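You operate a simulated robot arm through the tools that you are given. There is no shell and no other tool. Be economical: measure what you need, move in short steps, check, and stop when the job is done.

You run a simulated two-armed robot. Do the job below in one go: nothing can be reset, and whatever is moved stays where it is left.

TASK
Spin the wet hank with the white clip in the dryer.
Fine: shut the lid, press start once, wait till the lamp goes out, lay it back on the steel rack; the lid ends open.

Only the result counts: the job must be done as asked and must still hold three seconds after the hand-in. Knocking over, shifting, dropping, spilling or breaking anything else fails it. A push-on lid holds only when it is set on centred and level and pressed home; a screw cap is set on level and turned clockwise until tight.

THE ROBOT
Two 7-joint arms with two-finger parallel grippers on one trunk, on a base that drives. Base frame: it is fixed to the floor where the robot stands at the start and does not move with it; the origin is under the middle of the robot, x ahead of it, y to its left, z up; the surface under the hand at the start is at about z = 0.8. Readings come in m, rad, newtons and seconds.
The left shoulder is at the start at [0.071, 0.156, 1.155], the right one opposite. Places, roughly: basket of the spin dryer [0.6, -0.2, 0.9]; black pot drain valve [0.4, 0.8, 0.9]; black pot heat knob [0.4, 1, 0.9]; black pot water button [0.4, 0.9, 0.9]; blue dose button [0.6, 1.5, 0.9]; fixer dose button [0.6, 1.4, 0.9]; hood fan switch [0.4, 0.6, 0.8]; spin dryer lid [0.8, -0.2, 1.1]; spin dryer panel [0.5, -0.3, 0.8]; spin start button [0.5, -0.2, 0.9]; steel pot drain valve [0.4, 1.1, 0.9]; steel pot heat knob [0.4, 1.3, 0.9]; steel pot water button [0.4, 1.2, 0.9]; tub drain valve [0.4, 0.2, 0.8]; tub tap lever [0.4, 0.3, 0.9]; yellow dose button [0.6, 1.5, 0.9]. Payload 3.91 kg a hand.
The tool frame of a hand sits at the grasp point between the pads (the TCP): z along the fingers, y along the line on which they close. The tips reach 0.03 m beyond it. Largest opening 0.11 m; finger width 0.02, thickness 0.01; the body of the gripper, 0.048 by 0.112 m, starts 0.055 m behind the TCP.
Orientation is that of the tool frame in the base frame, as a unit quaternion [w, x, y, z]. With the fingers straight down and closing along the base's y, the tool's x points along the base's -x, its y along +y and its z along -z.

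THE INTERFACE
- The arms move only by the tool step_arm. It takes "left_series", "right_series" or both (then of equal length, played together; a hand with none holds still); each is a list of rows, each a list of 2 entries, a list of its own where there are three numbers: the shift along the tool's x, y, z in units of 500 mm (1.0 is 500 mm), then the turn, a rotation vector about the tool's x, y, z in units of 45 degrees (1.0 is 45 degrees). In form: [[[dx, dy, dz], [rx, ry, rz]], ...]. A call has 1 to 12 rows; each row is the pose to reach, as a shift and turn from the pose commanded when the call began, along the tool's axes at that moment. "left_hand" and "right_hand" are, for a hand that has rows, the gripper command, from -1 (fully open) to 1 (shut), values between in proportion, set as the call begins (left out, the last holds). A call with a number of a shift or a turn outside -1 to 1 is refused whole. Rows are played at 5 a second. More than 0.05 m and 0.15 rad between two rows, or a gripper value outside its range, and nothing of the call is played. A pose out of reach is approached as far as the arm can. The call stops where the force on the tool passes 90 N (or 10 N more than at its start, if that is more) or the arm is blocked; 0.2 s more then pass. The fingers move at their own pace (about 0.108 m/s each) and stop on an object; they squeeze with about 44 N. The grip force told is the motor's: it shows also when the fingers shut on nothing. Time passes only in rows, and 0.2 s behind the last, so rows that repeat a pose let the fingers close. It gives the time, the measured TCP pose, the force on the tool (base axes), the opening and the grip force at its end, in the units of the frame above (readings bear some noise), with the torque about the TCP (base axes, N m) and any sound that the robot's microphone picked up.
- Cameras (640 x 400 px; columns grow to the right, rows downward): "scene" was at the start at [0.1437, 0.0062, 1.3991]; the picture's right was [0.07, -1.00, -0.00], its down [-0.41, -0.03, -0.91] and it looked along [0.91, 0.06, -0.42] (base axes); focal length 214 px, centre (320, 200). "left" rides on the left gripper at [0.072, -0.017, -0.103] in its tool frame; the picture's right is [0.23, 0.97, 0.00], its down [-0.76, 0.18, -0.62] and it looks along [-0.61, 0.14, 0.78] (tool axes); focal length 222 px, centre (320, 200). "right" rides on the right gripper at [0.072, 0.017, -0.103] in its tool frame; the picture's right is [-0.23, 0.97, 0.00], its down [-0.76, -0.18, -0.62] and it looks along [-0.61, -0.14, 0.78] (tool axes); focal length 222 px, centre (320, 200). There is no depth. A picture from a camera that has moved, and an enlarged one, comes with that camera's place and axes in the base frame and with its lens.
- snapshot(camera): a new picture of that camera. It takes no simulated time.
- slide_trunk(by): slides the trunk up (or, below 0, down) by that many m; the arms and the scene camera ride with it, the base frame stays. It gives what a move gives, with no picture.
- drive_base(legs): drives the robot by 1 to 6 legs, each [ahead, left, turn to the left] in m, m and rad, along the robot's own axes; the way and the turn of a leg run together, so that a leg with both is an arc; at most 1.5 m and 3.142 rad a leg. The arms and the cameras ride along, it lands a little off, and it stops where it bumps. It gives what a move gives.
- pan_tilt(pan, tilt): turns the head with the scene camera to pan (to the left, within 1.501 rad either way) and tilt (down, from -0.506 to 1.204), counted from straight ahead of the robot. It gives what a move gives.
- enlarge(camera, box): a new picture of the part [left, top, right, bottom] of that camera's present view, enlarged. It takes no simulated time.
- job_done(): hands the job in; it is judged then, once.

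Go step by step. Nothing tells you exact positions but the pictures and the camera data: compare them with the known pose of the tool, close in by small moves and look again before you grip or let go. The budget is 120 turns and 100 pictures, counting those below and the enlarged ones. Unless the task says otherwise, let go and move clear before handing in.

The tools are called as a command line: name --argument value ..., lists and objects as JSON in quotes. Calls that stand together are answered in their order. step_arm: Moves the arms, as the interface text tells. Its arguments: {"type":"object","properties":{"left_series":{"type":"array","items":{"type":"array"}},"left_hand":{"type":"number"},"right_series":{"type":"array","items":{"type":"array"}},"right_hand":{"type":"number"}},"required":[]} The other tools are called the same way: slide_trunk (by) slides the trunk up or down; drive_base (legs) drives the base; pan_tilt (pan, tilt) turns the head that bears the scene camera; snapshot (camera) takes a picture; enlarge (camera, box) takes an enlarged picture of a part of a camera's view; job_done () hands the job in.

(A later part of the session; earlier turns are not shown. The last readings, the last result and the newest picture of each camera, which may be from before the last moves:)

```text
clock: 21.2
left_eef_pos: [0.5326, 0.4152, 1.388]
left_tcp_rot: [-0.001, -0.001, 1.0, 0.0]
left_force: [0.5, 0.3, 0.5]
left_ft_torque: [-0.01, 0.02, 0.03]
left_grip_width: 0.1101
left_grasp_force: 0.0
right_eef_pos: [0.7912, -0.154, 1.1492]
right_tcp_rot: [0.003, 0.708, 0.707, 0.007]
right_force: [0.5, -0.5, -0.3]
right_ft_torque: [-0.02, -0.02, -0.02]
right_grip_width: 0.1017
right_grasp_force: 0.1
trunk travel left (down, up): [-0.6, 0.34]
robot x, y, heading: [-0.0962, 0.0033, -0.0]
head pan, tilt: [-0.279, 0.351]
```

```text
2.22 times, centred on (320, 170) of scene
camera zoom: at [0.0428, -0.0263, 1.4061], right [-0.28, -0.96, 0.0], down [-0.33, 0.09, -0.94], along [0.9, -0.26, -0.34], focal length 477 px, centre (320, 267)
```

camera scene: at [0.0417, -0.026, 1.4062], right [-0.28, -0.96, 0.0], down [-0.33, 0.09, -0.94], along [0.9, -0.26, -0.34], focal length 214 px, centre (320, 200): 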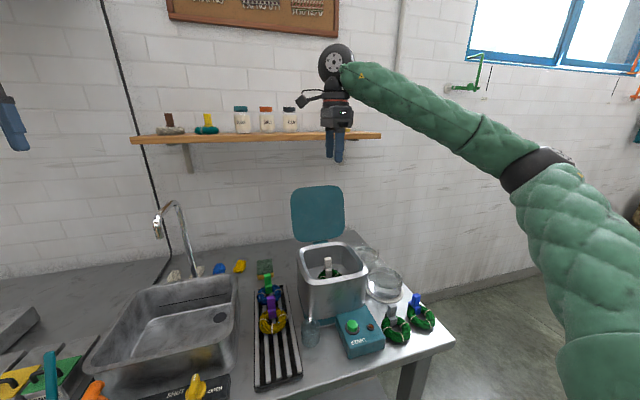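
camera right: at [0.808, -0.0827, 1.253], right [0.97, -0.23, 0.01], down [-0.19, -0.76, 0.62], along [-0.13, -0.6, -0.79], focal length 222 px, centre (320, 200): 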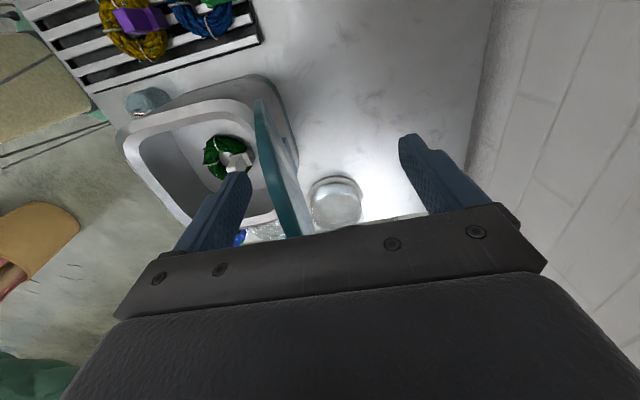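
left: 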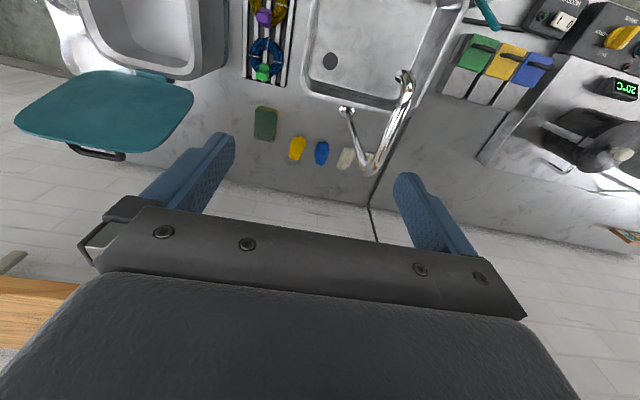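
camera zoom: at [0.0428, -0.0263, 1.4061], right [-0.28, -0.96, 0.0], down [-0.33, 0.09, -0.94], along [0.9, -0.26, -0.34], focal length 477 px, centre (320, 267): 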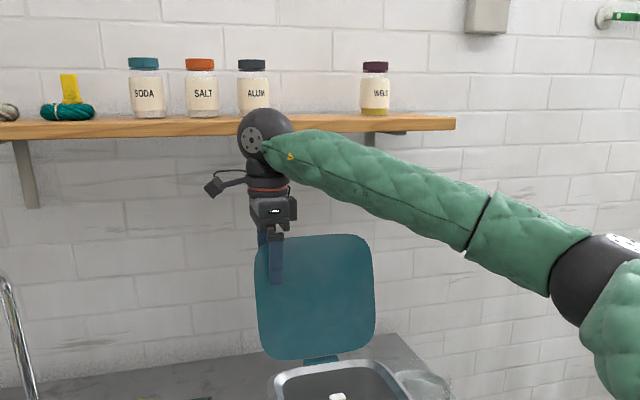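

The fingers straddle the lid. I narrow the opening to 5 cm and pull the lid gently toward vertical.

step_arm --right_series '[[[0, -0.025, 0], [0, 0, 0]], [[0, -0.052, 0], [0, 0, 0]], [[0, -0.052, 0], [0, 0, 0]], [[0, -0.075, 0], [0, 0, 0]], [[0, -0.1, 0], [0, 0, 0]], [[0, -0.128, 0], [0, 0, 0]]]' --right_hand 0.09

snapshot --camera "right"

enlarge --camera "scene" --box '[240, 80, 400, 260]'

```text
clock: 22.6
left_eef_pos: [0.5311, 0.4143, 1.3893]
left_tcp_rot: [0.0, 0.0, 1.0, 0.0]
left_force: [-0.6, 0.1, -0.6]
left_ft_torque: [0.03, 0.02, -0.01]
left_grip_width: 0.11
left_grasp_force: 0.0
right_eef_pos: [0.7249, -0.1538, 1.1497]
right_tcp_rot: [0.003, 0.708, 0.707, 0.007]
right_force: [-0.1, -0.3, 0.7]
right_ft_torque: [-0.01, 0.02, -0.02]
right_grip_width: 0.0499
right_grasp_force: 0.5
trunk travel left (down, up): [-0.6, 0.34]
robot x, y, heading: [-0.1023, -0.0005, -0.0]
head pan, tilt: [-0.279, 0.351]
```

```text
62 pictures are left
camera right: at [0.7415, -0.0837, 1.2529], right [0.97, -0.23, 0.01], down [-0.19, -0.76, 0.62], along [-0.13, -0.6, -0.79], focal length 222 px, centre (320, 200)
```

right: 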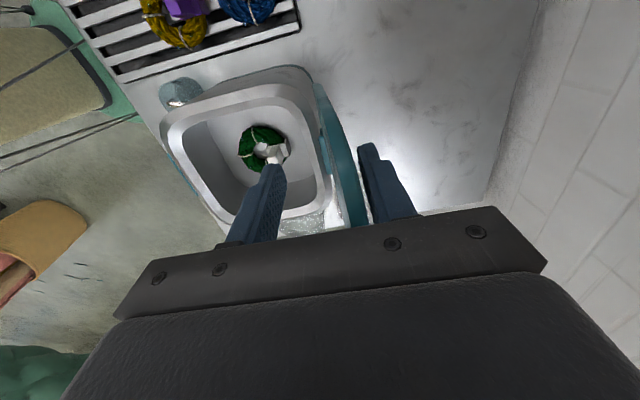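

```text
2.22 times, centred on (320, 170) of scene
camera zoom: at [0.0415, -0.0262, 1.4062], right [-0.28, -0.96, 0.0], down [-0.33, 0.09, -0.94], along [0.9, -0.26, -0.34], focal length 477 px, centre (320, 267)
```

zoom: 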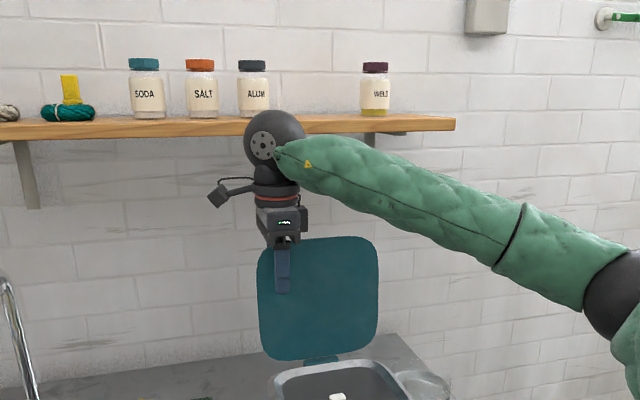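

step_arm --right_series '[[[0, -0.0431, 0.0028], [-0.1667, 0, 0]], [[0, -0.0854, 0.0112], [-0.3333, 0, 0]], [[0, -0.1263, 0.0251], [-0.5, 0, 0]], [[0, -0.165, 0.0442], [-0.6667, 0, 0]], [[0, -0.2009, 0.0682], [-0.8333, 0, 0]], [[0, -0.2333, 0.0967], [-1, 0, 0]]]'

snapshot --camera "right"

snapshot --camera "scene"

```text
clock: 24.0
left_eef_pos: [0.5314, 0.4137, 1.3887]
left_tcp_rot: [0.0, 0.0, 1.0, -0.001]
left_force: [1.1, -0.4, 0.0]
left_ft_torque: [0.0, 0.04, -0.01]
left_grip_width: 0.11
left_grasp_force: 0.1
right_eef_pos: [0.6094, -0.1553, 1.099]
right_tcp_rot: [0.273, 0.652, 0.651, 0.277]
right_force: [-1.3, -1.0, 0.0]
right_ft_torque: [0.02, 0.01, 0.04]
right_grip_width: 0.0505
right_grasp_force: 0.1
trunk travel left (down, up): [-0.6, 0.34]
robot x, y, heading: [-0.0983, 0.0002, -0.002]
head pan, tilt: [-0.279, 0.351]
```

```text
60 pictures are left
camera right: at [0.5477, -0.0837, 1.1836], right [0.68, -0.23, 0.7], down [-0.57, -0.76, 0.3], along [0.46, -0.6, -0.65], focal length 222 px, centre (320, 200)
```

right: 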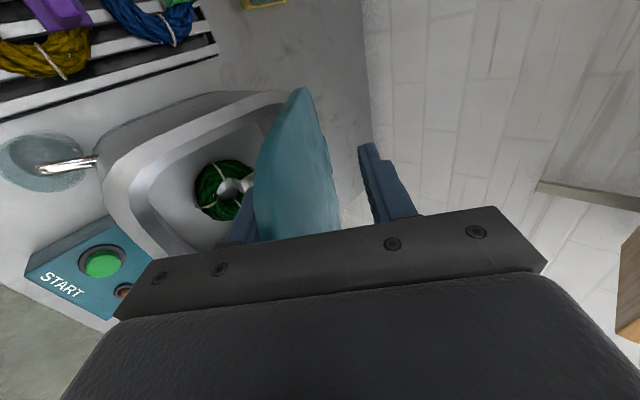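

```text
59 pictures are left
camera scene: at [0.0414, -0.0266, 1.4063], right [-0.28, -0.96, 0.0], down [-0.33, 0.1, -0.94], along [0.9, -0.26, -0.34], focal length 214 px, centre (320, 200)
```

scene: 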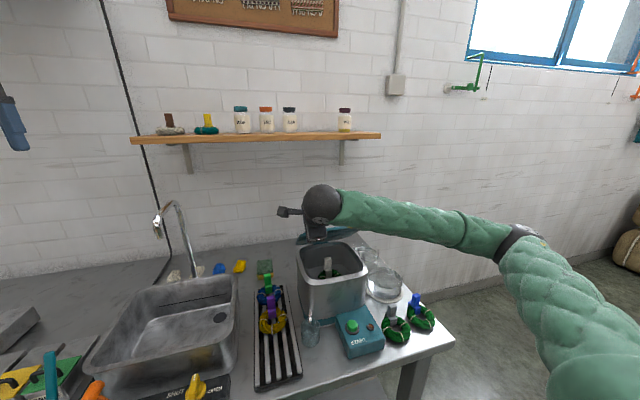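

The lid follows, resting on the front finger at about 45°. I continue the arc another 22°.

step_arm --right_series '[[[0, -0.0431, 0.0028], [-0.1667, 0, 0]], [[0, -0.0854, 0.0112], [-0.3333, 0, 0]], [[0, -0.1263, 0.0251], [-0.5, 0, 0]]]'

snapshot --camera "right"

snapshot --camera "scene"

```text
clock: 24.8
left_eef_pos: [0.5301, 0.4157, 1.3894]
left_tcp_rot: [0.0, 0.0, 1.0, 0.001]
left_force: [0.0, -0.3, 0.5]
left_ft_torque: [-0.01, -0.01, -0.04]
left_grip_width: 0.11
left_grasp_force: 0.1
right_eef_pos: [0.5732, -0.1537, 1.0466]
right_tcp_rot: [0.397, 0.586, 0.584, 0.398]
right_force: [-1.8, 1.3, -0.7]
right_ft_torque: [0.0, -0.06, 0.01]
right_grip_width: 0.0505
right_grasp_force: 0.6
trunk travel left (down, up): [-0.6, 0.34]
robot x, y, heading: [-0.101, -0.0039, -0.002]
head pan, tilt: [-0.279, 0.351]
```

```text
58 pictures are left
camera right: at [0.4844, -0.0821, 1.0995], right [0.36, -0.23, 0.9], down [-0.65, -0.76, 0.06], along [0.67, -0.61, -0.42], focal length 222 px, centre (320, 200)
```

right: 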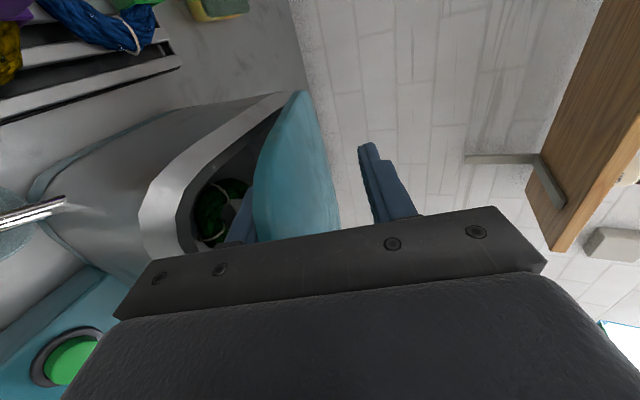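

```text
57 pictures are left
camera scene: at [0.041, -0.0251, 1.4066], right [-0.28, -0.96, 0.0], down [-0.33, 0.09, -0.94], along [0.9, -0.26, -0.34], focal length 214 px, centre (320, 200)
```

scene: 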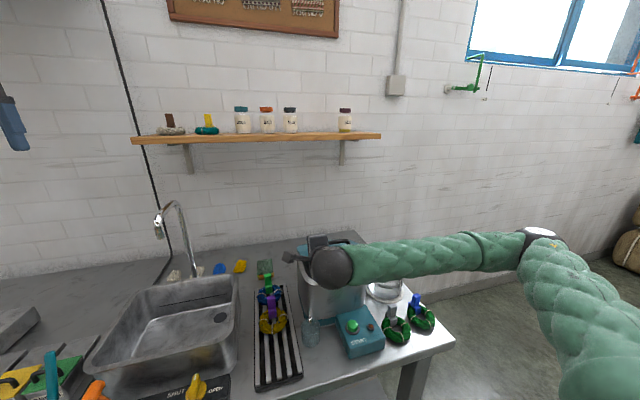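

step_arm --right_series '[[[0, -0.0345, 0.0018], [-0.133, 0, 0]], [[0, -0.0345, 0.0018], [-0.133, 0, 0]], [[0, -0.045, -0.098], [-0.133, 0, 0]], [[0, -0.0554, -0.197], [-0.133, 0, 0]], [[0, -0.0554, -0.197], [-0.133, 0, 0]]]'

snapshot --camera "right"

snapshot --camera "scene"

```text
refused: row 3 steps farther than a row can; nothing moved
```

```text
56 pictures are left
camera right: at [0.4844, -0.0821, 1.0995], right [0.36, -0.23, 0.9], down [-0.65, -0.76, 0.06], along [0.67, -0.61, -0.42], focal length 222 px, centre (320, 200)
```

right: 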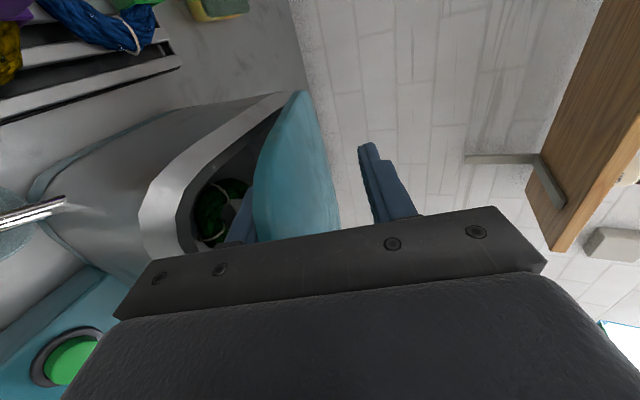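

```text
55 pictures are left
camera scene: at [0.041, -0.0251, 1.4066], right [-0.28, -0.96, 0.0], down [-0.33, 0.09, -0.94], along [0.9, -0.26, -0.34], focal length 214 px, centre (320, 200)
```

scene: 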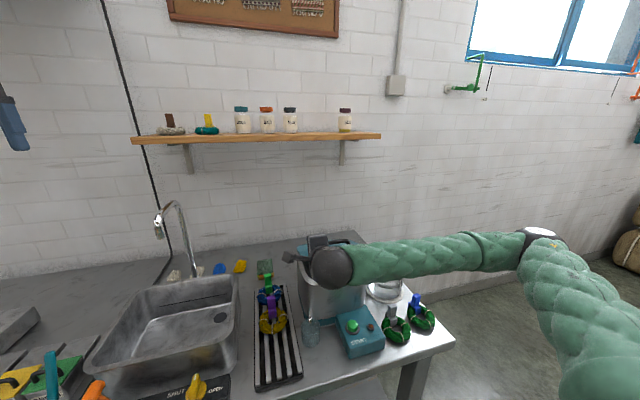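

The step was slightly too long; I repeat with finer rows.

step_arm --right_series '[[[0, -0.0345, 0.0018], [-0.133, 0, 0]], [[0, -0.0345, 0.0018], [-0.133, 0, 0]], [[0, -0.041, -0.06], [-0.133, 0, 0]], [[0, -0.0475, -0.122], [-0.133, 0, 0]], [[0, -0.0554, -0.197], [-0.133, 0, 0]], [[0, -0.0554, -0.197], [-0.133, 0, 0]]]'

snapshot --camera "right"

snapshot --camera "scene"

```text
clock: 25.8
left_eef_pos: [0.5283, 0.4175, 1.3891]
left_tcp_rot: [0.001, -0.002, 1.0, -0.001]
left_force: [-0.3, 0.2, -0.6]
left_ft_torque: [-0.05, 0.02, 0.0]
left_grip_width: 0.1102
left_grasp_force: 0.1
right_eef_pos: [0.5393, -0.1226, 1.0072]
right_tcp_rot: [0.359, 0.606, 0.574, 0.418]
right_force: [-7.3, -17.0, 36.6]
right_ft_torque: [-0.78, -0.41, -0.3]
right_grip_width: 0.034
right_grasp_force: 0.1
right hand out of reach, approached as far as the arm can: row 1, 2, 3, 4
trunk travel left (down, up): [-0.6, 0.34]
robot x, y, heading: [-0.1004, -0.0024, -0.004]
head pan, tilt: [-0.279, 0.351]
stopped in row 4 (right hand): the force on the tool passed its limit at 220 N (the readings are from after the stop); the commanded pose is now the measured one
```

```text
54 pictures are left
camera right: at [0.4499, -0.0576, 1.0698], right [0.39, -0.31, 0.87], down [-0.64, -0.77, 0.01], along [0.67, -0.56, -0.49], focal length 222 px, centre (320, 200)
```

right: 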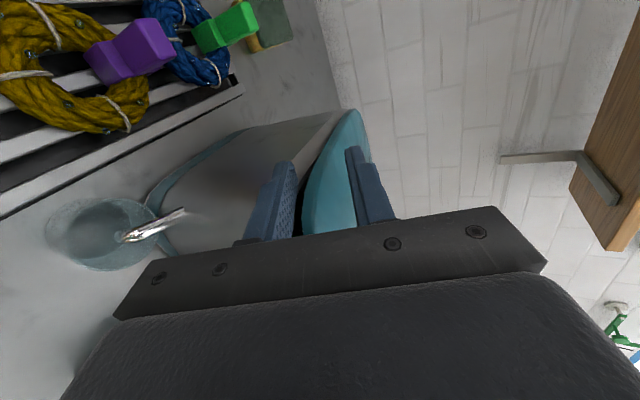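

```text
53 pictures are left
camera scene: at [0.0387, -0.024, 1.4073], right [-0.28, -0.96, 0.0], down [-0.33, 0.09, -0.94], along [0.9, -0.26, -0.34], focal length 214 px, centre (320, 200)
```

scene: 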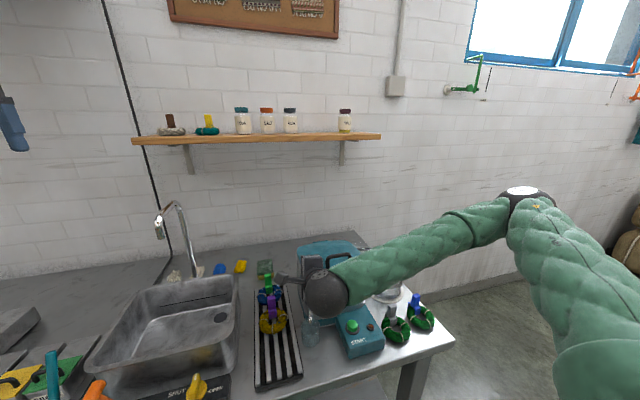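

The arm ran into a reach limit and was pushed off to the left. I look closely before moving on.

enlarge --camera "right" --box '[220, 80, 400, 260]'

enlarge --camera "scene" --box '[240, 210, 440, 370]'

```text
2.22 times, centred on (310, 170) of right
camera zoom: at [0.4499, -0.0576, 1.0698], right [0.39, -0.31, 0.87], down [-0.64, -0.77, 0.01], along [0.67, -0.56, -0.49], focal length 494 px, centre (342, 267)
```

zoom: 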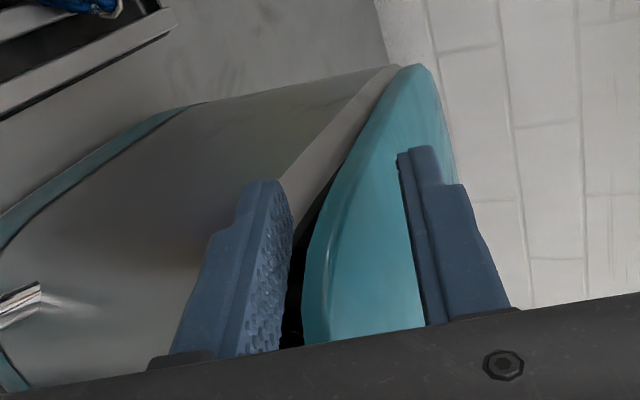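

```text
2.50 times, centred on (340, 290) of scene
camera zoom: at [0.0387, -0.024, 1.4073], right [-0.28, -0.96, 0.0], down [-0.33, 0.09, -0.94], along [0.9, -0.26, -0.34], focal length 536 px, centre (270, -25)
```

zoom: 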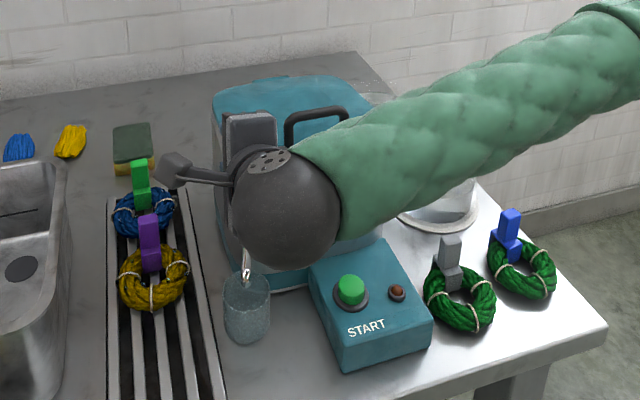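

The lid is nearly shut with the lower finger just outside the rim's front-left corner. I back the base away to slide the fingers off straight.

drive_base --legs '[[-0.12, 0, 0]]'

snapshot --camera "right"

enlarge --camera "scene" --box '[240, 190, 440, 350]'

```text
clock: 27.0
left_eef_pos: [0.4117, 0.4163, 1.3883]
left_tcp_rot: [0.0, 0.0, 1.0, -0.001]
left_force: [-1.1, 1.1, 0.2]
left_ft_torque: [0.02, -0.03, 0.03]
left_grip_width: 0.11
left_grasp_force: 0.1
right_eef_pos: [0.4187, -0.123, 1.0022]
right_tcp_rot: [0.356, 0.606, 0.577, 0.416]
right_force: [0.1, 0.3, -0.3]
right_ft_torque: [0.02, 0.01, 0.0]
right_grip_width: 0.0503
right_grasp_force: 0.2
trunk travel left (down, up): [-0.6, 0.34]
robot x, y, heading: [-0.2197, -0.0031, 0.003]
head pan, tilt: [-0.279, 0.351]
```

```text
50 pictures are left
camera right: at [0.3304, -0.0579, 1.0657], right [0.39, -0.31, 0.87], down [-0.63, -0.77, 0.02], along [0.66, -0.56, -0.5], focal length 222 px, centre (320, 200)
```

right: 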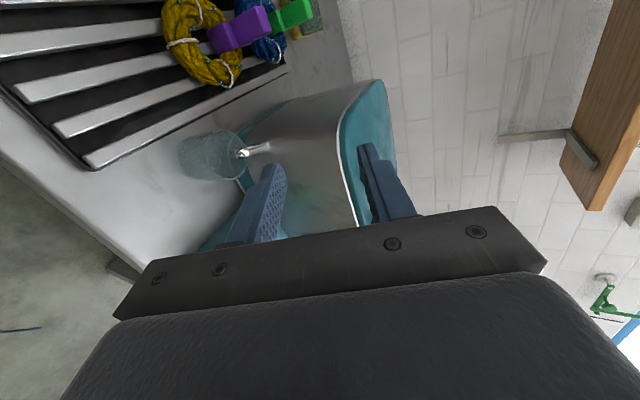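

```text
2.50 times, centred on (340, 270) of scene
camera zoom: at [-0.0796, -0.0254, 1.4063], right [-0.28, -0.96, 0.0], down [-0.33, 0.09, -0.94], along [0.9, -0.26, -0.34], focal length 536 px, centre (270, 25)
```

zoom: 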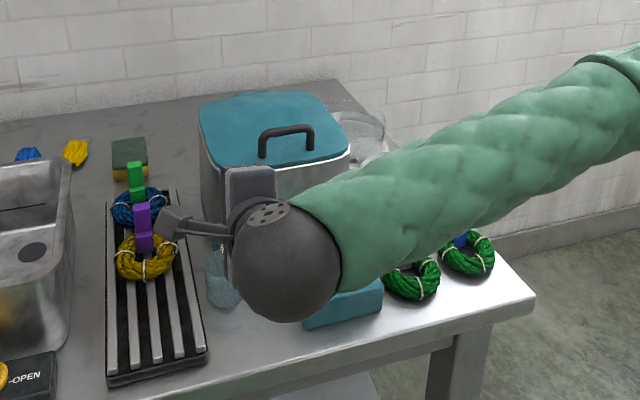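

The lid has dropped shut flush. I raise the hand and turn the fingers downward again.

step_arm --right_series '[[[0.005, 0.05, -0.02], [0.1667, 0, 0]], [[0.01, 0.1, -0.04], [0.3333, 0, 0]], [[0.015, 0.15, -0.06], [0.5, 0, 0]], [[0.02, 0.2, -0.08], [0.6667, 0, 0]], [[0.024, 0.24, -0.1], [0.8333, 0, 0]], [[0.028, 0.28, -0.12], [1, 0, 0]]]' --right_hand 1

```text
clock: 28.4
left_eef_pos: [0.412, 0.4153, 1.3873]
left_tcp_rot: [0.0, 0.0, 1.0, -0.001]
left_force: [0.6, 0.0, -1.5]
left_ft_torque: [-0.02, 0.02, -0.01]
left_grip_width: 0.1098
left_grasp_force: 0.1
right_eef_pos: [0.4217, -0.1238, 1.1554]
right_tcp_rot: [0.096, 0.697, 0.692, 0.163]
right_force: [0.0, 0.2, 0.4]
right_ft_torque: [0.03, -0.03, 0.01]
right_grip_width: 0.0002
right_grasp_force: 37.9
trunk travel left (down, up): [-0.6, 0.34]
robot x, y, heading: [-0.2194, 0.0009, 0.003]
head pan, tilt: [-0.279, 0.351]
```

step_arm --right_series '[[[0, 0, 0], [0.156, -0.04, 0]], [[0, 0, 0], [0.313, -0.08, 0]], [[0, 0, 0], [0.469, -0.121, -0.009]]]'

step_arm --right_series '[[[-0.075, 0.02, 0.05], [0, 0, 0]], [[-0.15, 0.04, 0.1], [0, 0, 0]], [[-0.226, 0.057, 0.17], [0, 0, 0]], [[-0.226, 0.057, 0.23], [0, 0, 0]]]'

pan_tilt --pan -0.35 --tilt 0.6

snapshot --camera "right"

snapshot --camera "scene"

```text
clock: 29.2
left_eef_pos: [0.4118, 0.4154, 1.3878]
left_tcp_rot: [-0.001, -0.001, 1.0, -0.001]
left_force: [-0.6, 0.5, 0.0]
left_ft_torque: [-0.01, -0.04, -0.02]
left_grip_width: 0.1097
left_grasp_force: 0.2
right_eef_pos: [0.4206, -0.1244, 1.1545]
right_tcp_rot: [0.0, 0.707, 0.707, -0.001]
right_force: [-0.6, 1.2, 0.6]
right_ft_torque: [-0.03, 0.06, -0.04]
right_grip_width: 0.0
right_grasp_force: 37.5
trunk travel left (down, up): [-0.6, 0.34]
robot x, y, heading: [-0.2259, -0.0004, -0.001]
head pan, tilt: [-0.279, 0.351]
```

```text
refused: row 3 steps farther than a row can; nothing moved
```

```text
clock: 30.0
left_eef_pos: [0.4111, 0.4149, 1.3885]
left_tcp_rot: [0.0, -0.001, 1.0, -0.001]
left_force: [0.8, -0.6, 0.0]
left_ft_torque: [-0.03, 0.02, -0.01]
left_grip_width: 0.1099
left_grasp_force: 0.0
right_eef_pos: [0.4204, -0.1243, 1.1556]
right_tcp_rot: [0.0, 0.707, 0.707, 0.001]
right_force: [-0.5, -0.1, -0.6]
right_ft_torque: [0.04, -0.01, 0.04]
right_grip_width: 0.0001
right_grasp_force: 37.7
trunk travel left (down, up): [-0.6, 0.34]
robot x, y, heading: [-0.2192, -0.0047, -0.001]
head pan, tilt: [-0.351, 0.6]
```

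```text
48 pictures are left
camera right: at [0.4372, -0.0522, 1.2579], right [0.97, -0.23, 0.0], down [-0.18, -0.76, 0.62], along [-0.14, -0.61, -0.78], focal length 222 px, centre (320, 200)
```

right: 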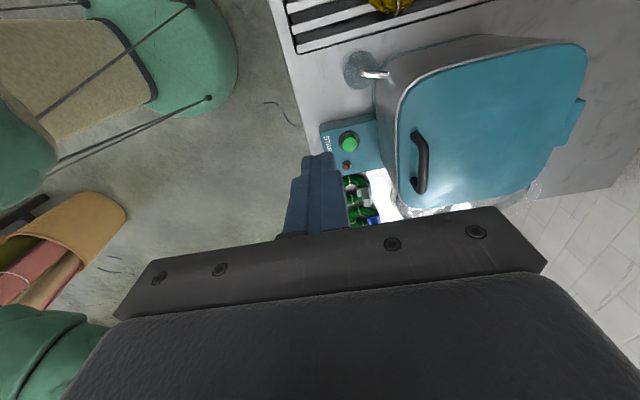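

```text
47 pictures are left
camera scene: at [-0.0851, -0.0304, 1.3835], right [-0.34, -0.94, 0.0], down [-0.53, 0.19, -0.83], along [0.78, -0.28, -0.56], focal length 214 px, centre (320, 200)
```

scene: 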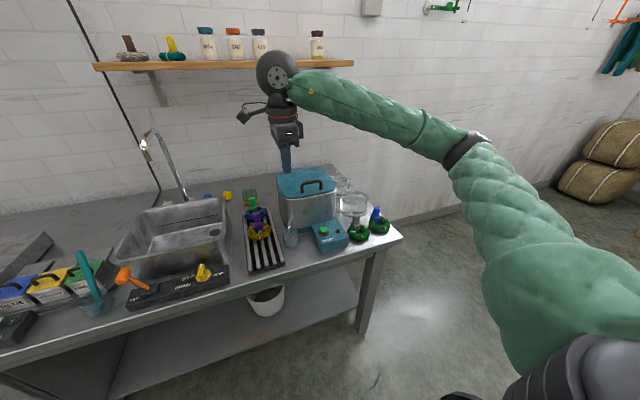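

The start button is at about (0.45, -0.236, 0.86). I move the closed fingertips above it.

step_arm --right_series '[[[-0.075, 0.02, 0.04], [0, 0, 0]], [[-0.15, 0.04, 0.08], [0, 0, 0]], [[-0.224, 0.06, 0.13], [0, 0, 0]], [[-0.224, 0.06, 0.2], [0, 0, 0]], [[-0.224, 0.06, 0.27], [0, 0, 0]], [[-0.224, 0.06, 0.36], [0, 0, 0]], [[-0.224, 0.06, 0.42], [0, 0, 0]]]'

snapshot --camera "right"

enlarge --camera "scene" --box '[260, 160, 400, 260]'

```text
clock: 31.6
left_eef_pos: [0.4101, 0.4148, 1.3888]
left_tcp_rot: [0.0, -0.001, 1.0, 0.0]
left_force: [-0.3, 0.5, -0.6]
left_ft_torque: [-0.01, -0.04, 0.03]
left_grip_width: 0.11
left_grasp_force: 0.0
right_eef_pos: [0.4502, -0.2348, 0.9445]
right_tcp_rot: [0.0, 0.708, 0.707, 0.002]
right_force: [0.2, 0.3, -0.5]
right_ft_torque: [-0.02, 0.02, 0.01]
right_grip_width: 0.0
right_grasp_force: 37.3
trunk travel left (down, up): [-0.6, 0.34]
robot x, y, heading: [-0.2185, -0.0005, -0.001]
head pan, tilt: [-0.351, 0.6]
```

```text
46 pictures are left
camera right: at [0.467, -0.1629, 1.0481], right [0.97, -0.23, 0.0], down [-0.18, -0.76, 0.62], along [-0.14, -0.61, -0.78], focal length 222 px, centre (320, 200)
```

right: 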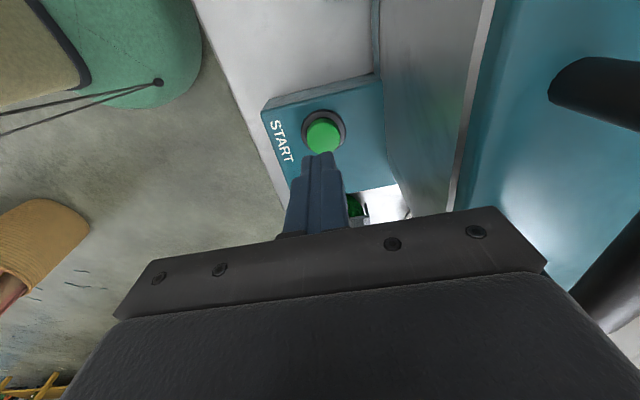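

```text
4.00 times, centred on (330, 210) of scene
camera zoom: at [-0.0849, -0.0306, 1.3835], right [-0.34, -0.94, 0.0], down [-0.53, 0.19, -0.82], along [0.77, -0.28, -0.57], focal length 858 px, centre (280, 160)
```

zoom: 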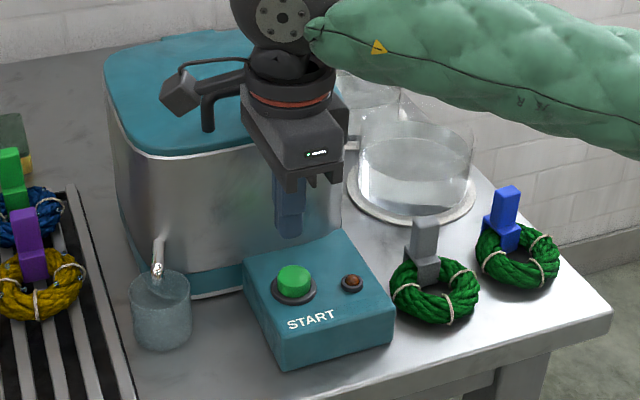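

Fingertips are over the button. I lower in small steps.

step_arm --right_series '[[[-0.006, 0.002, 0.06], [0, 0, 0]], [[-0.006, 0.002, 0.1], [0, 0, 0]], [[-0.006, 0.002, 0.11], [0, 0, 0]], [[-0.006, 0.002, 0.118], [0, 0, 0]]]'

enlarge --camera "scene" --box '[260, 160, 400, 260]'

```text
clock: 32.6
left_eef_pos: [0.411, 0.4151, 1.389]
left_tcp_rot: [0.0, -0.001, 1.0, -0.001]
left_force: [0.6, -0.1, 0.1]
left_ft_torque: [0.0, 0.0, 0.01]
left_grip_width: 0.11
left_grasp_force: 0.1
right_eef_pos: [0.4515, -0.2367, 0.8863]
right_tcp_rot: [0.0, 0.707, 0.707, 0.002]
right_force: [0.5, -0.8, 4.0]
right_ft_torque: [-0.04, -0.02, 0.05]
right_grip_width: 0.0
right_grasp_force: 37.6
trunk travel left (down, up): [-0.6, 0.34]
robot x, y, heading: [-0.2192, -0.0014, 0.001]
head pan, tilt: [-0.351, 0.6]
heard: click
```

```text
4.00 times, centred on (330, 210) of scene
camera zoom: at [-0.0853, -0.0302, 1.3836], right [-0.34, -0.94, 0.0], down [-0.53, 0.19, -0.82], along [0.77, -0.28, -0.57], focal length 858 px, centre (280, 160)
```

zoom: 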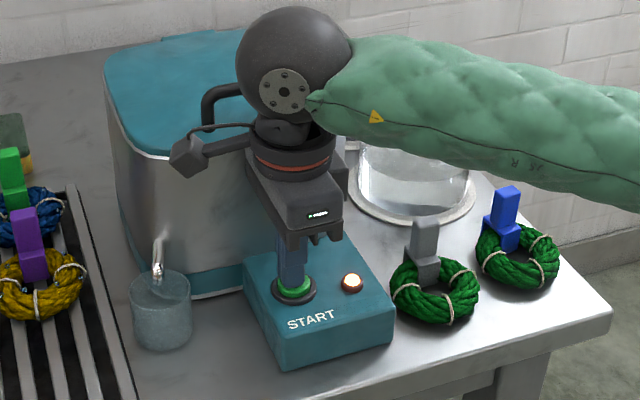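

The click sounded and the lamp is lit. I rise straight off the button and wait.

step_arm --right_series '[[[0, 0, -0.08], [0, 0, 0]], [[0, 0, -0.16], [0, 0, 0]], [[0, 0, -0.24], [0, 0, 0]], [[0, 0, -0.32], [0, 0, 0]], [[0, 0, -0.4], [0, 0, 0]], [[0, 0, -0.4], [0, 0, 0]], [[0, 0, -0.4], [0, 0, 0]], [[0, 0, -0.4], [0, 0, 0]], [[0, 0, -0.4], [0, 0, 0]], [[0, 0, -0.4], [0, 0, 0]], [[0, 0, -0.4], [0, 0, 0]], [[0, 0, -0.4], [0, 0, 0]]]'

enlarge --camera "scene" --box '[260, 160, 400, 260]'

snapshot --camera "right"

```text
clock: 35.2
left_eef_pos: [0.4106, 0.4153, 1.3876]
left_tcp_rot: [0.0, -0.001, 1.0, -0.001]
left_force: [-0.1, 0.7, 1.1]
left_ft_torque: [-0.01, 0.0, 0.0]
left_grip_width: 0.1098
left_grasp_force: 0.0
right_eef_pos: [0.4539, -0.2383, 1.0875]
right_tcp_rot: [0.0, 0.707, 0.707, 0.001]
right_force: [0.7, -0.1, 0.2]
right_ft_torque: [0.03, 0.0, 0.02]
right_grip_width: 0.0
right_grasp_force: 37.7
trunk travel left (down, up): [-0.6, 0.34]
robot x, y, heading: [-0.2199, -0.0019, -0.0]
head pan, tilt: [-0.351, 0.6]
```

```text
4.00 times, centred on (330, 210) of scene
camera zoom: at [-0.085, -0.0303, 1.3834], right [-0.34, -0.94, 0.0], down [-0.53, 0.19, -0.82], along [0.77, -0.28, -0.57], focal length 858 px, centre (280, 160)
```

zoom: 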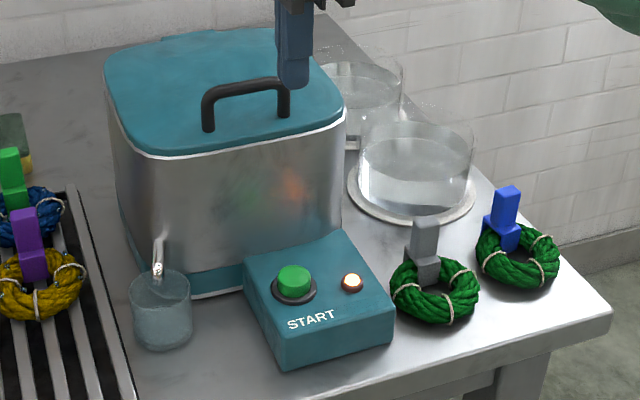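

```text
42 pictures are left
camera right: at [0.4712, -0.1673, 1.1903], right [0.97, -0.23, 0.0], down [-0.18, -0.76, 0.62], along [-0.14, -0.61, -0.78], focal length 222 px, centre (320, 200)
```

right: 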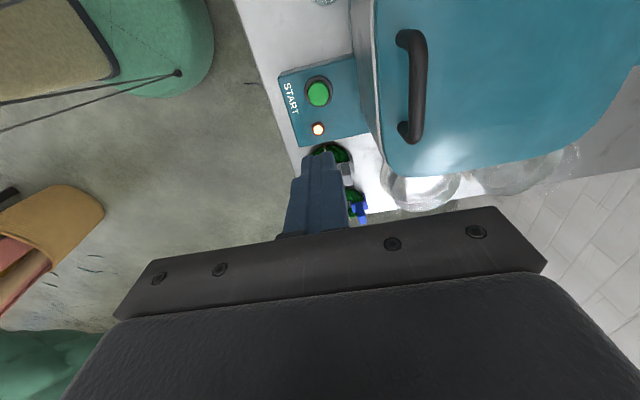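

The lamp still glows. While waiting I drive back forward 0.12 m (hand stays above the lid) so the lid swing is within reach.

drive_base --legs '[[0.12, 0, 0]]'

step_arm --right_series '[[[0, 0, 0], [0, 0, 0]], [[0, 0, 0], [0, 0, 0]], [[0, 0, 0], [0, 0, 0]], [[0, 0, 0], [0, 0, 0]], [[0, 0, 0], [0, 0, 0]], [[0, 0, 0], [0, 0, 0]], [[0, 0, 0], [0, 0, 0]], [[0, 0, 0], [0, 0, 0]], [[0, 0, 0], [0, 0, 0]], [[0, 0, 0], [0, 0, 0]], [[0, 0, 0], [0, 0, 0]], [[0, 0, 0], [0, 0, 0]]]' --right_hand 0.2

snapshot --camera "right"

enlarge --camera "scene" --box '[240, 120, 420, 280]'

```text
clock: 36.4
left_eef_pos: [0.5354, 0.4142, 1.3881]
left_tcp_rot: [-0.001, 0.0, 1.0, -0.001]
left_force: [0.5, -0.1, 0.4]
left_ft_torque: [0.02, 0.01, 0.04]
left_grip_width: 0.1096
left_grasp_force: 0.1
right_eef_pos: [0.5765, -0.2408, 1.0857]
right_tcp_rot: [-0.001, 0.708, 0.707, -0.001]
right_force: [0.3, -0.1, -0.2]
right_ft_torque: [-0.03, 0.04, 0.01]
right_grip_width: 0.0002
right_grasp_force: 37.7
trunk travel left (down, up): [-0.6, 0.34]
robot x, y, heading: [-0.0975, 0.0015, -0.001]
head pan, tilt: [-0.351, 0.6]
```

```text
clock: 39.0
left_eef_pos: [0.5335, 0.4136, 1.388]
left_tcp_rot: [-0.001, 0.0, 1.0, -0.001]
left_force: [0.2, -0.3, -0.1]
left_ft_torque: [0.02, -0.01, 0.05]
left_grip_width: 0.11
left_grasp_force: 0.1
right_eef_pos: [0.5772, -0.2399, 1.087]
right_tcp_rot: [0.001, 0.708, 0.707, 0.001]
right_force: [0.5, -0.4, 0.5]
right_ft_torque: [0.01, 0.03, -0.01]
right_grip_width: 0.0438
right_grasp_force: 0.1
trunk travel left (down, up): [-0.6, 0.34]
robot x, y, heading: [-0.0951, -0.0012, -0.004]
head pan, tilt: [-0.351, 0.6]
```

```text
41 pictures are left
camera right: at [0.5937, -0.1684, 1.1904], right [0.97, -0.23, 0.0], down [-0.18, -0.76, 0.62], along [-0.14, -0.61, -0.78], focal length 222 px, centre (320, 200)
```

right: 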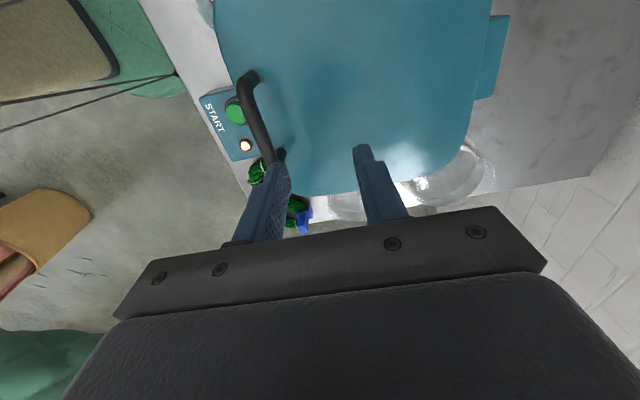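

```text
2.50 times, centred on (330, 200) of scene
camera zoom: at [0.0377, -0.0307, 1.3834], right [-0.34, -0.94, 0.0], down [-0.53, 0.19, -0.82], along [0.77, -0.28, -0.57], focal length 536 px, centre (295, 200)
```

zoom: 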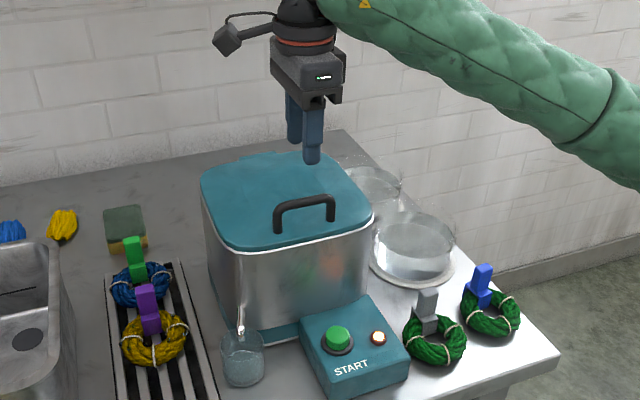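

Lamp still on; I centre the open fingers over the handle bar (about 0.535, -0.22, 1.01) while waiting.

step_arm --right_series '[[[0.036, -0.084, 0], [0, 0, 0]], [[0.036, -0.084, 0.04], [0, 0, 0]], [[0.036, -0.084, 0.04], [0, 0, 0]], [[0.036, -0.084, 0.04], [0, 0, 0]], [[0.036, -0.084, 0.04], [0, 0, 0]], [[0.036, -0.084, 0.04], [0, 0, 0]], [[0.036, -0.084, 0.04], [0, 0, 0]], [[0.036, -0.084, 0.04], [0, 0, 0]], [[0.036, -0.084, 0.04], [0, 0, 0]], [[0.036, -0.084, 0.04], [0, 0, 0]], [[0.036, -0.084, 0.04], [0, 0, 0]], [[0.036, -0.084, 0.04], [0, 0, 0]]]'

snapshot --camera "right"

enlarge --camera "scene" --box '[240, 120, 420, 280]'

```text
clock: 41.6
left_eef_pos: [0.5346, 0.4148, 1.3882]
left_tcp_rot: [-0.002, 0.0, 1.0, 0.0]
left_force: [0.6, 0.6, 0.5]
left_ft_torque: [-0.02, -0.02, 0.01]
left_grip_width: 0.1102
left_grasp_force: 0.1
right_eef_pos: [0.5335, -0.2211, 1.0675]
right_tcp_rot: [0.0, 0.708, 0.706, 0.001]
right_force: [0.4, 0.2, 0.0]
right_ft_torque: [0.01, 0.0, -0.03]
right_grip_width: 0.0437
right_grasp_force: 0.1
trunk travel left (down, up): [-0.6, 0.34]
robot x, y, heading: [-0.1006, 0.0004, -0.004]
head pan, tilt: [-0.351, 0.6]
```

```text
39 pictures are left
camera right: at [0.5512, -0.1491, 1.1701], right [0.97, -0.23, 0.0], down [-0.18, -0.76, 0.62], along [-0.14, -0.61, -0.78], focal length 222 px, centre (320, 200)
```

right: 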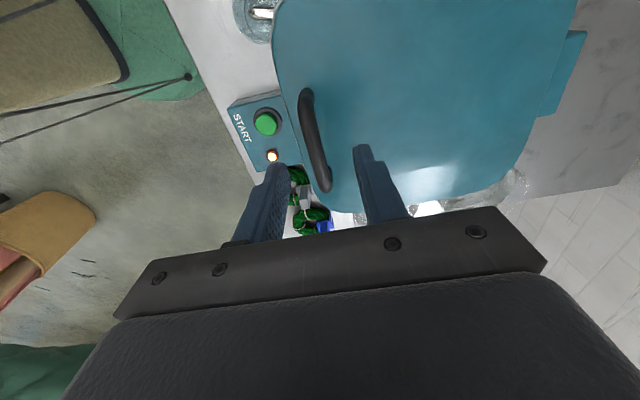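

```text
2.50 times, centred on (330, 200) of scene
camera zoom: at [0.0377, -0.0307, 1.3834], right [-0.34, -0.94, 0.0], down [-0.53, 0.19, -0.82], along [0.77, -0.28, -0.57], focal length 536 px, centre (295, 200)
```

zoom: 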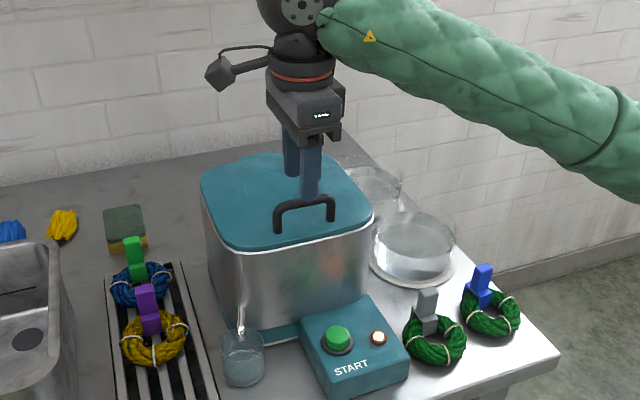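

step_arm --right_series '[[[0, 0, 0], [0, 0, 0]], [[0, 0, 0], [0, 0, 0]], [[0, 0, 0], [0, 0, 0]], [[0, 0, 0], [0, 0, 0]], [[0, 0, 0], [0, 0, 0]], [[0, 0, 0], [0, 0, 0]], [[0, 0, 0], [0, 0, 0]], [[0, 0, 0], [0, 0, 0]], [[0, 0, 0], [0, 0, 0]], [[0, 0, 0], [0, 0, 0]], [[0, 0, 0], [0, 0, 0]], [[0, 0, 0], [0, 0, 0]]]'

step_arm --right_series '[[[0, 0, 0], [0, 0, 0]], [[0, 0, 0], [0, 0, 0]], [[0, 0, 0], [0, 0, 0]], [[0, 0, 0], [0, 0, 0]], [[0, 0, 0], [0, 0, 0]], [[0, 0, 0], [0, 0, 0]], [[0, 0, 0], [0, 0, 0]], [[0, 0, 0], [0, 0, 0]], [[0, 0, 0], [0, 0, 0]], [[0, 0, 0], [0, 0, 0]], [[0, 0, 0], [0, 0, 0]], [[0, 0, 0], [0, 0, 0]]]'

enlarge --camera "scene" --box '[320, 200, 400, 270]'

```text
clock: 44.2
left_eef_pos: [0.5357, 0.4147, 1.3886]
left_tcp_rot: [-0.001, 0.0, 1.0, -0.002]
left_force: [0.5, 0.6, -0.5]
left_ft_torque: [0.03, -0.01, 0.0]
left_grip_width: 0.1101
left_grasp_force: 0.1
right_eef_pos: [0.5338, -0.2197, 1.0662]
right_tcp_rot: [0.001, 0.708, 0.707, 0.001]
right_force: [-0.1, -0.3, 0.5]
right_ft_torque: [0.03, 0.0, 0.02]
right_grip_width: 0.044
right_grasp_force: 0.1
trunk travel left (down, up): [-0.6, 0.34]
robot x, y, heading: [-0.0965, 0.0045, 0.002]
head pan, tilt: [-0.351, 0.6]
```

```text
clock: 46.8
left_eef_pos: [0.5345, 0.4145, 1.3888]
left_tcp_rot: [-0.001, 0.0, 1.0, -0.001]
left_force: [0.3, -0.1, -0.3]
left_ft_torque: [0.02, -0.01, -0.02]
left_grip_width: 0.11
left_grasp_force: 0.0
right_eef_pos: [0.5341, -0.2193, 1.0676]
right_tcp_rot: [0.001, 0.707, 0.707, 0.001]
right_force: [0.3, -0.1, -0.7]
right_ft_torque: [-0.01, 0.0, -0.03]
right_grip_width: 0.0441
right_grasp_force: 0.1
trunk travel left (down, up): [-0.6, 0.34]
robot x, y, heading: [-0.0981, 0.0027, 0.001]
head pan, tilt: [-0.351, 0.6]
```

```text
5.71 times, centred on (360, 235) of scene
camera zoom: at [0.0377, -0.0307, 1.3834], right [-0.34, -0.94, 0.0], down [-0.53, 0.19, -0.82], along [0.77, -0.28, -0.57], focal length 1226 px, centre (91, 0)
```

zoom: 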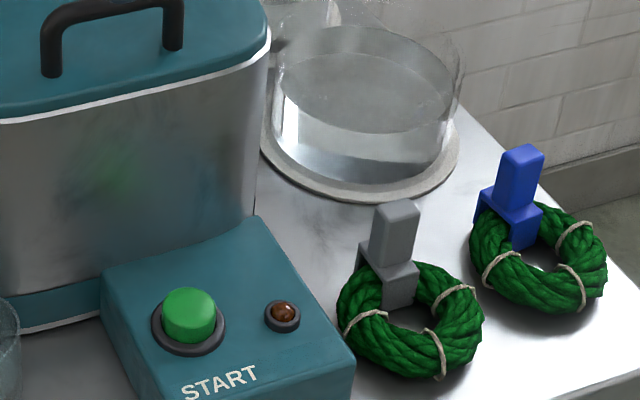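

The lamp is out. I lower onto the handle bar and close.

step_arm --right_series '[[[0, 0, 0.05], [0, 0, 0]], [[0, 0, 0.086], [0, 0, 0]], [[0, 0, 0.086], [0, 0, 0]]]'

step_arm --right_series '[[[0, 0, 0], [0, 0, 0]], [[0, 0, 0], [0, 0, 0]], [[0, 0, 0], [0, 0, 0]]]' --right_hand 1

snapshot --camera "right"

enlarge --camera "scene" --box '[280, 140, 380, 220]'

```text
clock: 47.6
left_eef_pos: [0.5336, 0.4142, 1.3886]
left_tcp_rot: [-0.001, 0.0, 1.0, -0.001]
left_force: [-0.5, 0.3, -0.1]
left_ft_torque: [0.0, 0.03, -0.04]
left_grip_width: 0.1101
left_grasp_force: 0.0
right_eef_pos: [0.5336, -0.2215, 1.0241]
right_tcp_rot: [0.001, 0.708, 0.706, 0.001]
right_force: [0.5, -0.2, -0.5]
right_ft_torque: [0.01, 0.03, -0.02]
right_grip_width: 0.0442
right_grasp_force: 0.0
trunk travel left (down, up): [-0.6, 0.34]
robot x, y, heading: [-0.098, -0.0027, -0.003]
head pan, tilt: [-0.351, 0.6]
```

```text
clock: 48.4
left_eef_pos: [0.532, 0.4143, 1.3896]
left_tcp_rot: [0.001, 0.0, 1.0, -0.001]
left_force: [0.8, -0.6, 0.2]
left_ft_torque: [0.01, 0.02, -0.01]
left_grip_width: 0.11
left_grasp_force: 0.1
right_eef_pos: [0.5308, -0.2212, 1.0264]
right_tcp_rot: [0.001, 0.707, 0.707, 0.001]
right_force: [-29.2, -0.6, 5.5]
right_ft_torque: [0.11, 0.34, 0.02]
right_grip_width: 0.0116
right_grasp_force: 45.1
trunk travel left (down, up): [-0.6, 0.34]
robot x, y, heading: [-0.0999, -0.0017, -0.003]
head pan, tilt: [-0.351, 0.6]
```

```text
36 pictures are left
camera right: at [0.5481, -0.1501, 1.129], right [0.97, -0.23, 0.0], down [-0.18, -0.76, 0.62], along [-0.14, -0.61, -0.78], focal length 222 px, centre (320, 200)
```

right: 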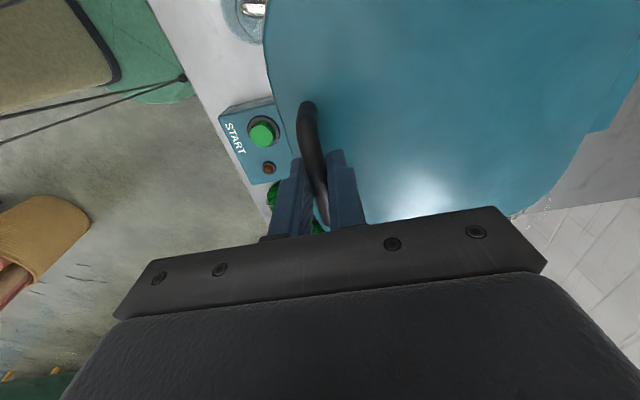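

```text
5.00 times, centred on (330, 180) of scene
camera zoom: at [0.0344, -0.0308, 1.3838], right [-0.35, -0.94, 0.0], down [-0.53, 0.2, -0.83], along [0.78, -0.28, -0.56], focal length 1072 px, centre (270, 300)
```

zoom: 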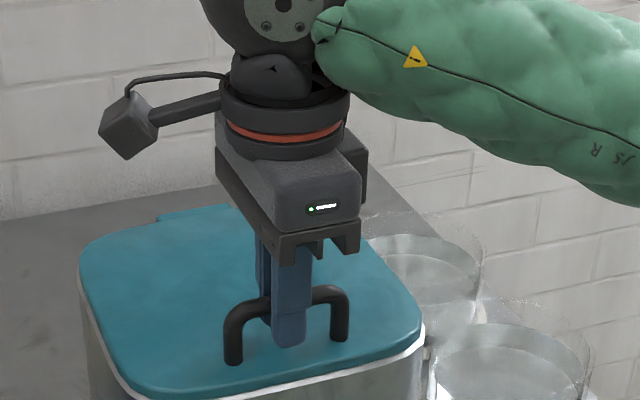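

The bar is gripped. I raise the lid along its hinge arc, first 30°.

step_arm --right_series '[[[0, 0, -0.034], [0, 0, 0]], [[0, 0.009, -0.068], [0, 0, 0]], [[0, 0.021, -0.1], [0, 0, 0]], [[0, 0.037, -0.133], [0, 0, 0]], [[0, 0.055, -0.163], [0, 0, 0]], [[0, 0.076, -0.191], [0, 0, 0]]]'

snapshot --camera "right"

enlarge --camera "scene" --box '[260, 100, 400, 220]'

```text
clock: 49.8
left_eef_pos: [0.539, 0.4147, 1.3854]
left_tcp_rot: [-0.002, 0.0, 1.0, -0.001]
left_force: [-0.1, -0.9, 0.3]
left_ft_torque: [0.02, -0.01, 0.03]
left_grip_width: 0.1097
left_grasp_force: 0.0
right_eef_pos: [0.5755, -0.2209, 1.1162]
right_tcp_rot: [-0.002, 0.708, 0.706, -0.001]
right_force: [26.4, 4.0, -25.3]
right_ft_torque: [-0.22, -0.26, -0.33]
right_grip_width: 0.0117
right_grasp_force: 45.0
trunk travel left (down, up): [-0.6, 0.34]
robot x, y, heading: [-0.0976, -0.0005, -0.004]
head pan, tilt: [-0.351, 0.6]
```

```text
34 pictures are left
camera right: at [0.5932, -0.1502, 1.2187], right [0.97, -0.23, 0.0], down [-0.18, -0.76, 0.62], along [-0.15, -0.61, -0.78], focal length 222 px, centre (320, 200)
```

right: 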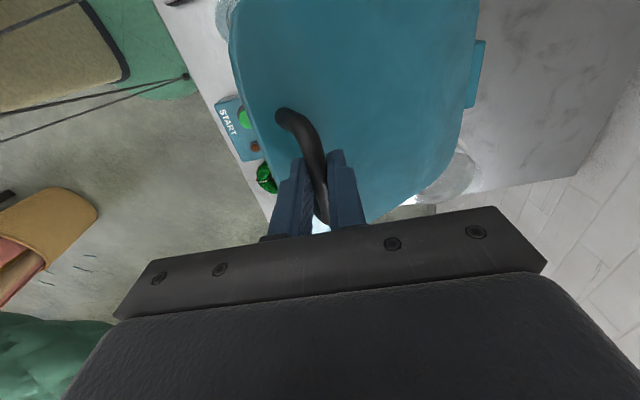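

```text
3.33 times, centred on (330, 160) of scene
camera zoom: at [0.0422, -0.0307, 1.3827], right [-0.35, -0.94, 0.0], down [-0.53, 0.19, -0.82], along [0.77, -0.28, -0.57], focal length 715 px, centre (287, 333)
```

zoom: 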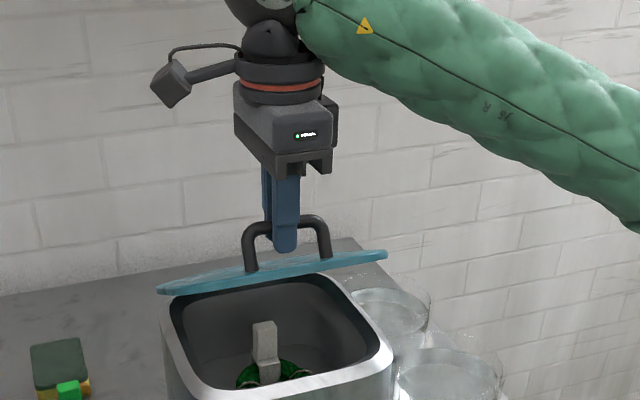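

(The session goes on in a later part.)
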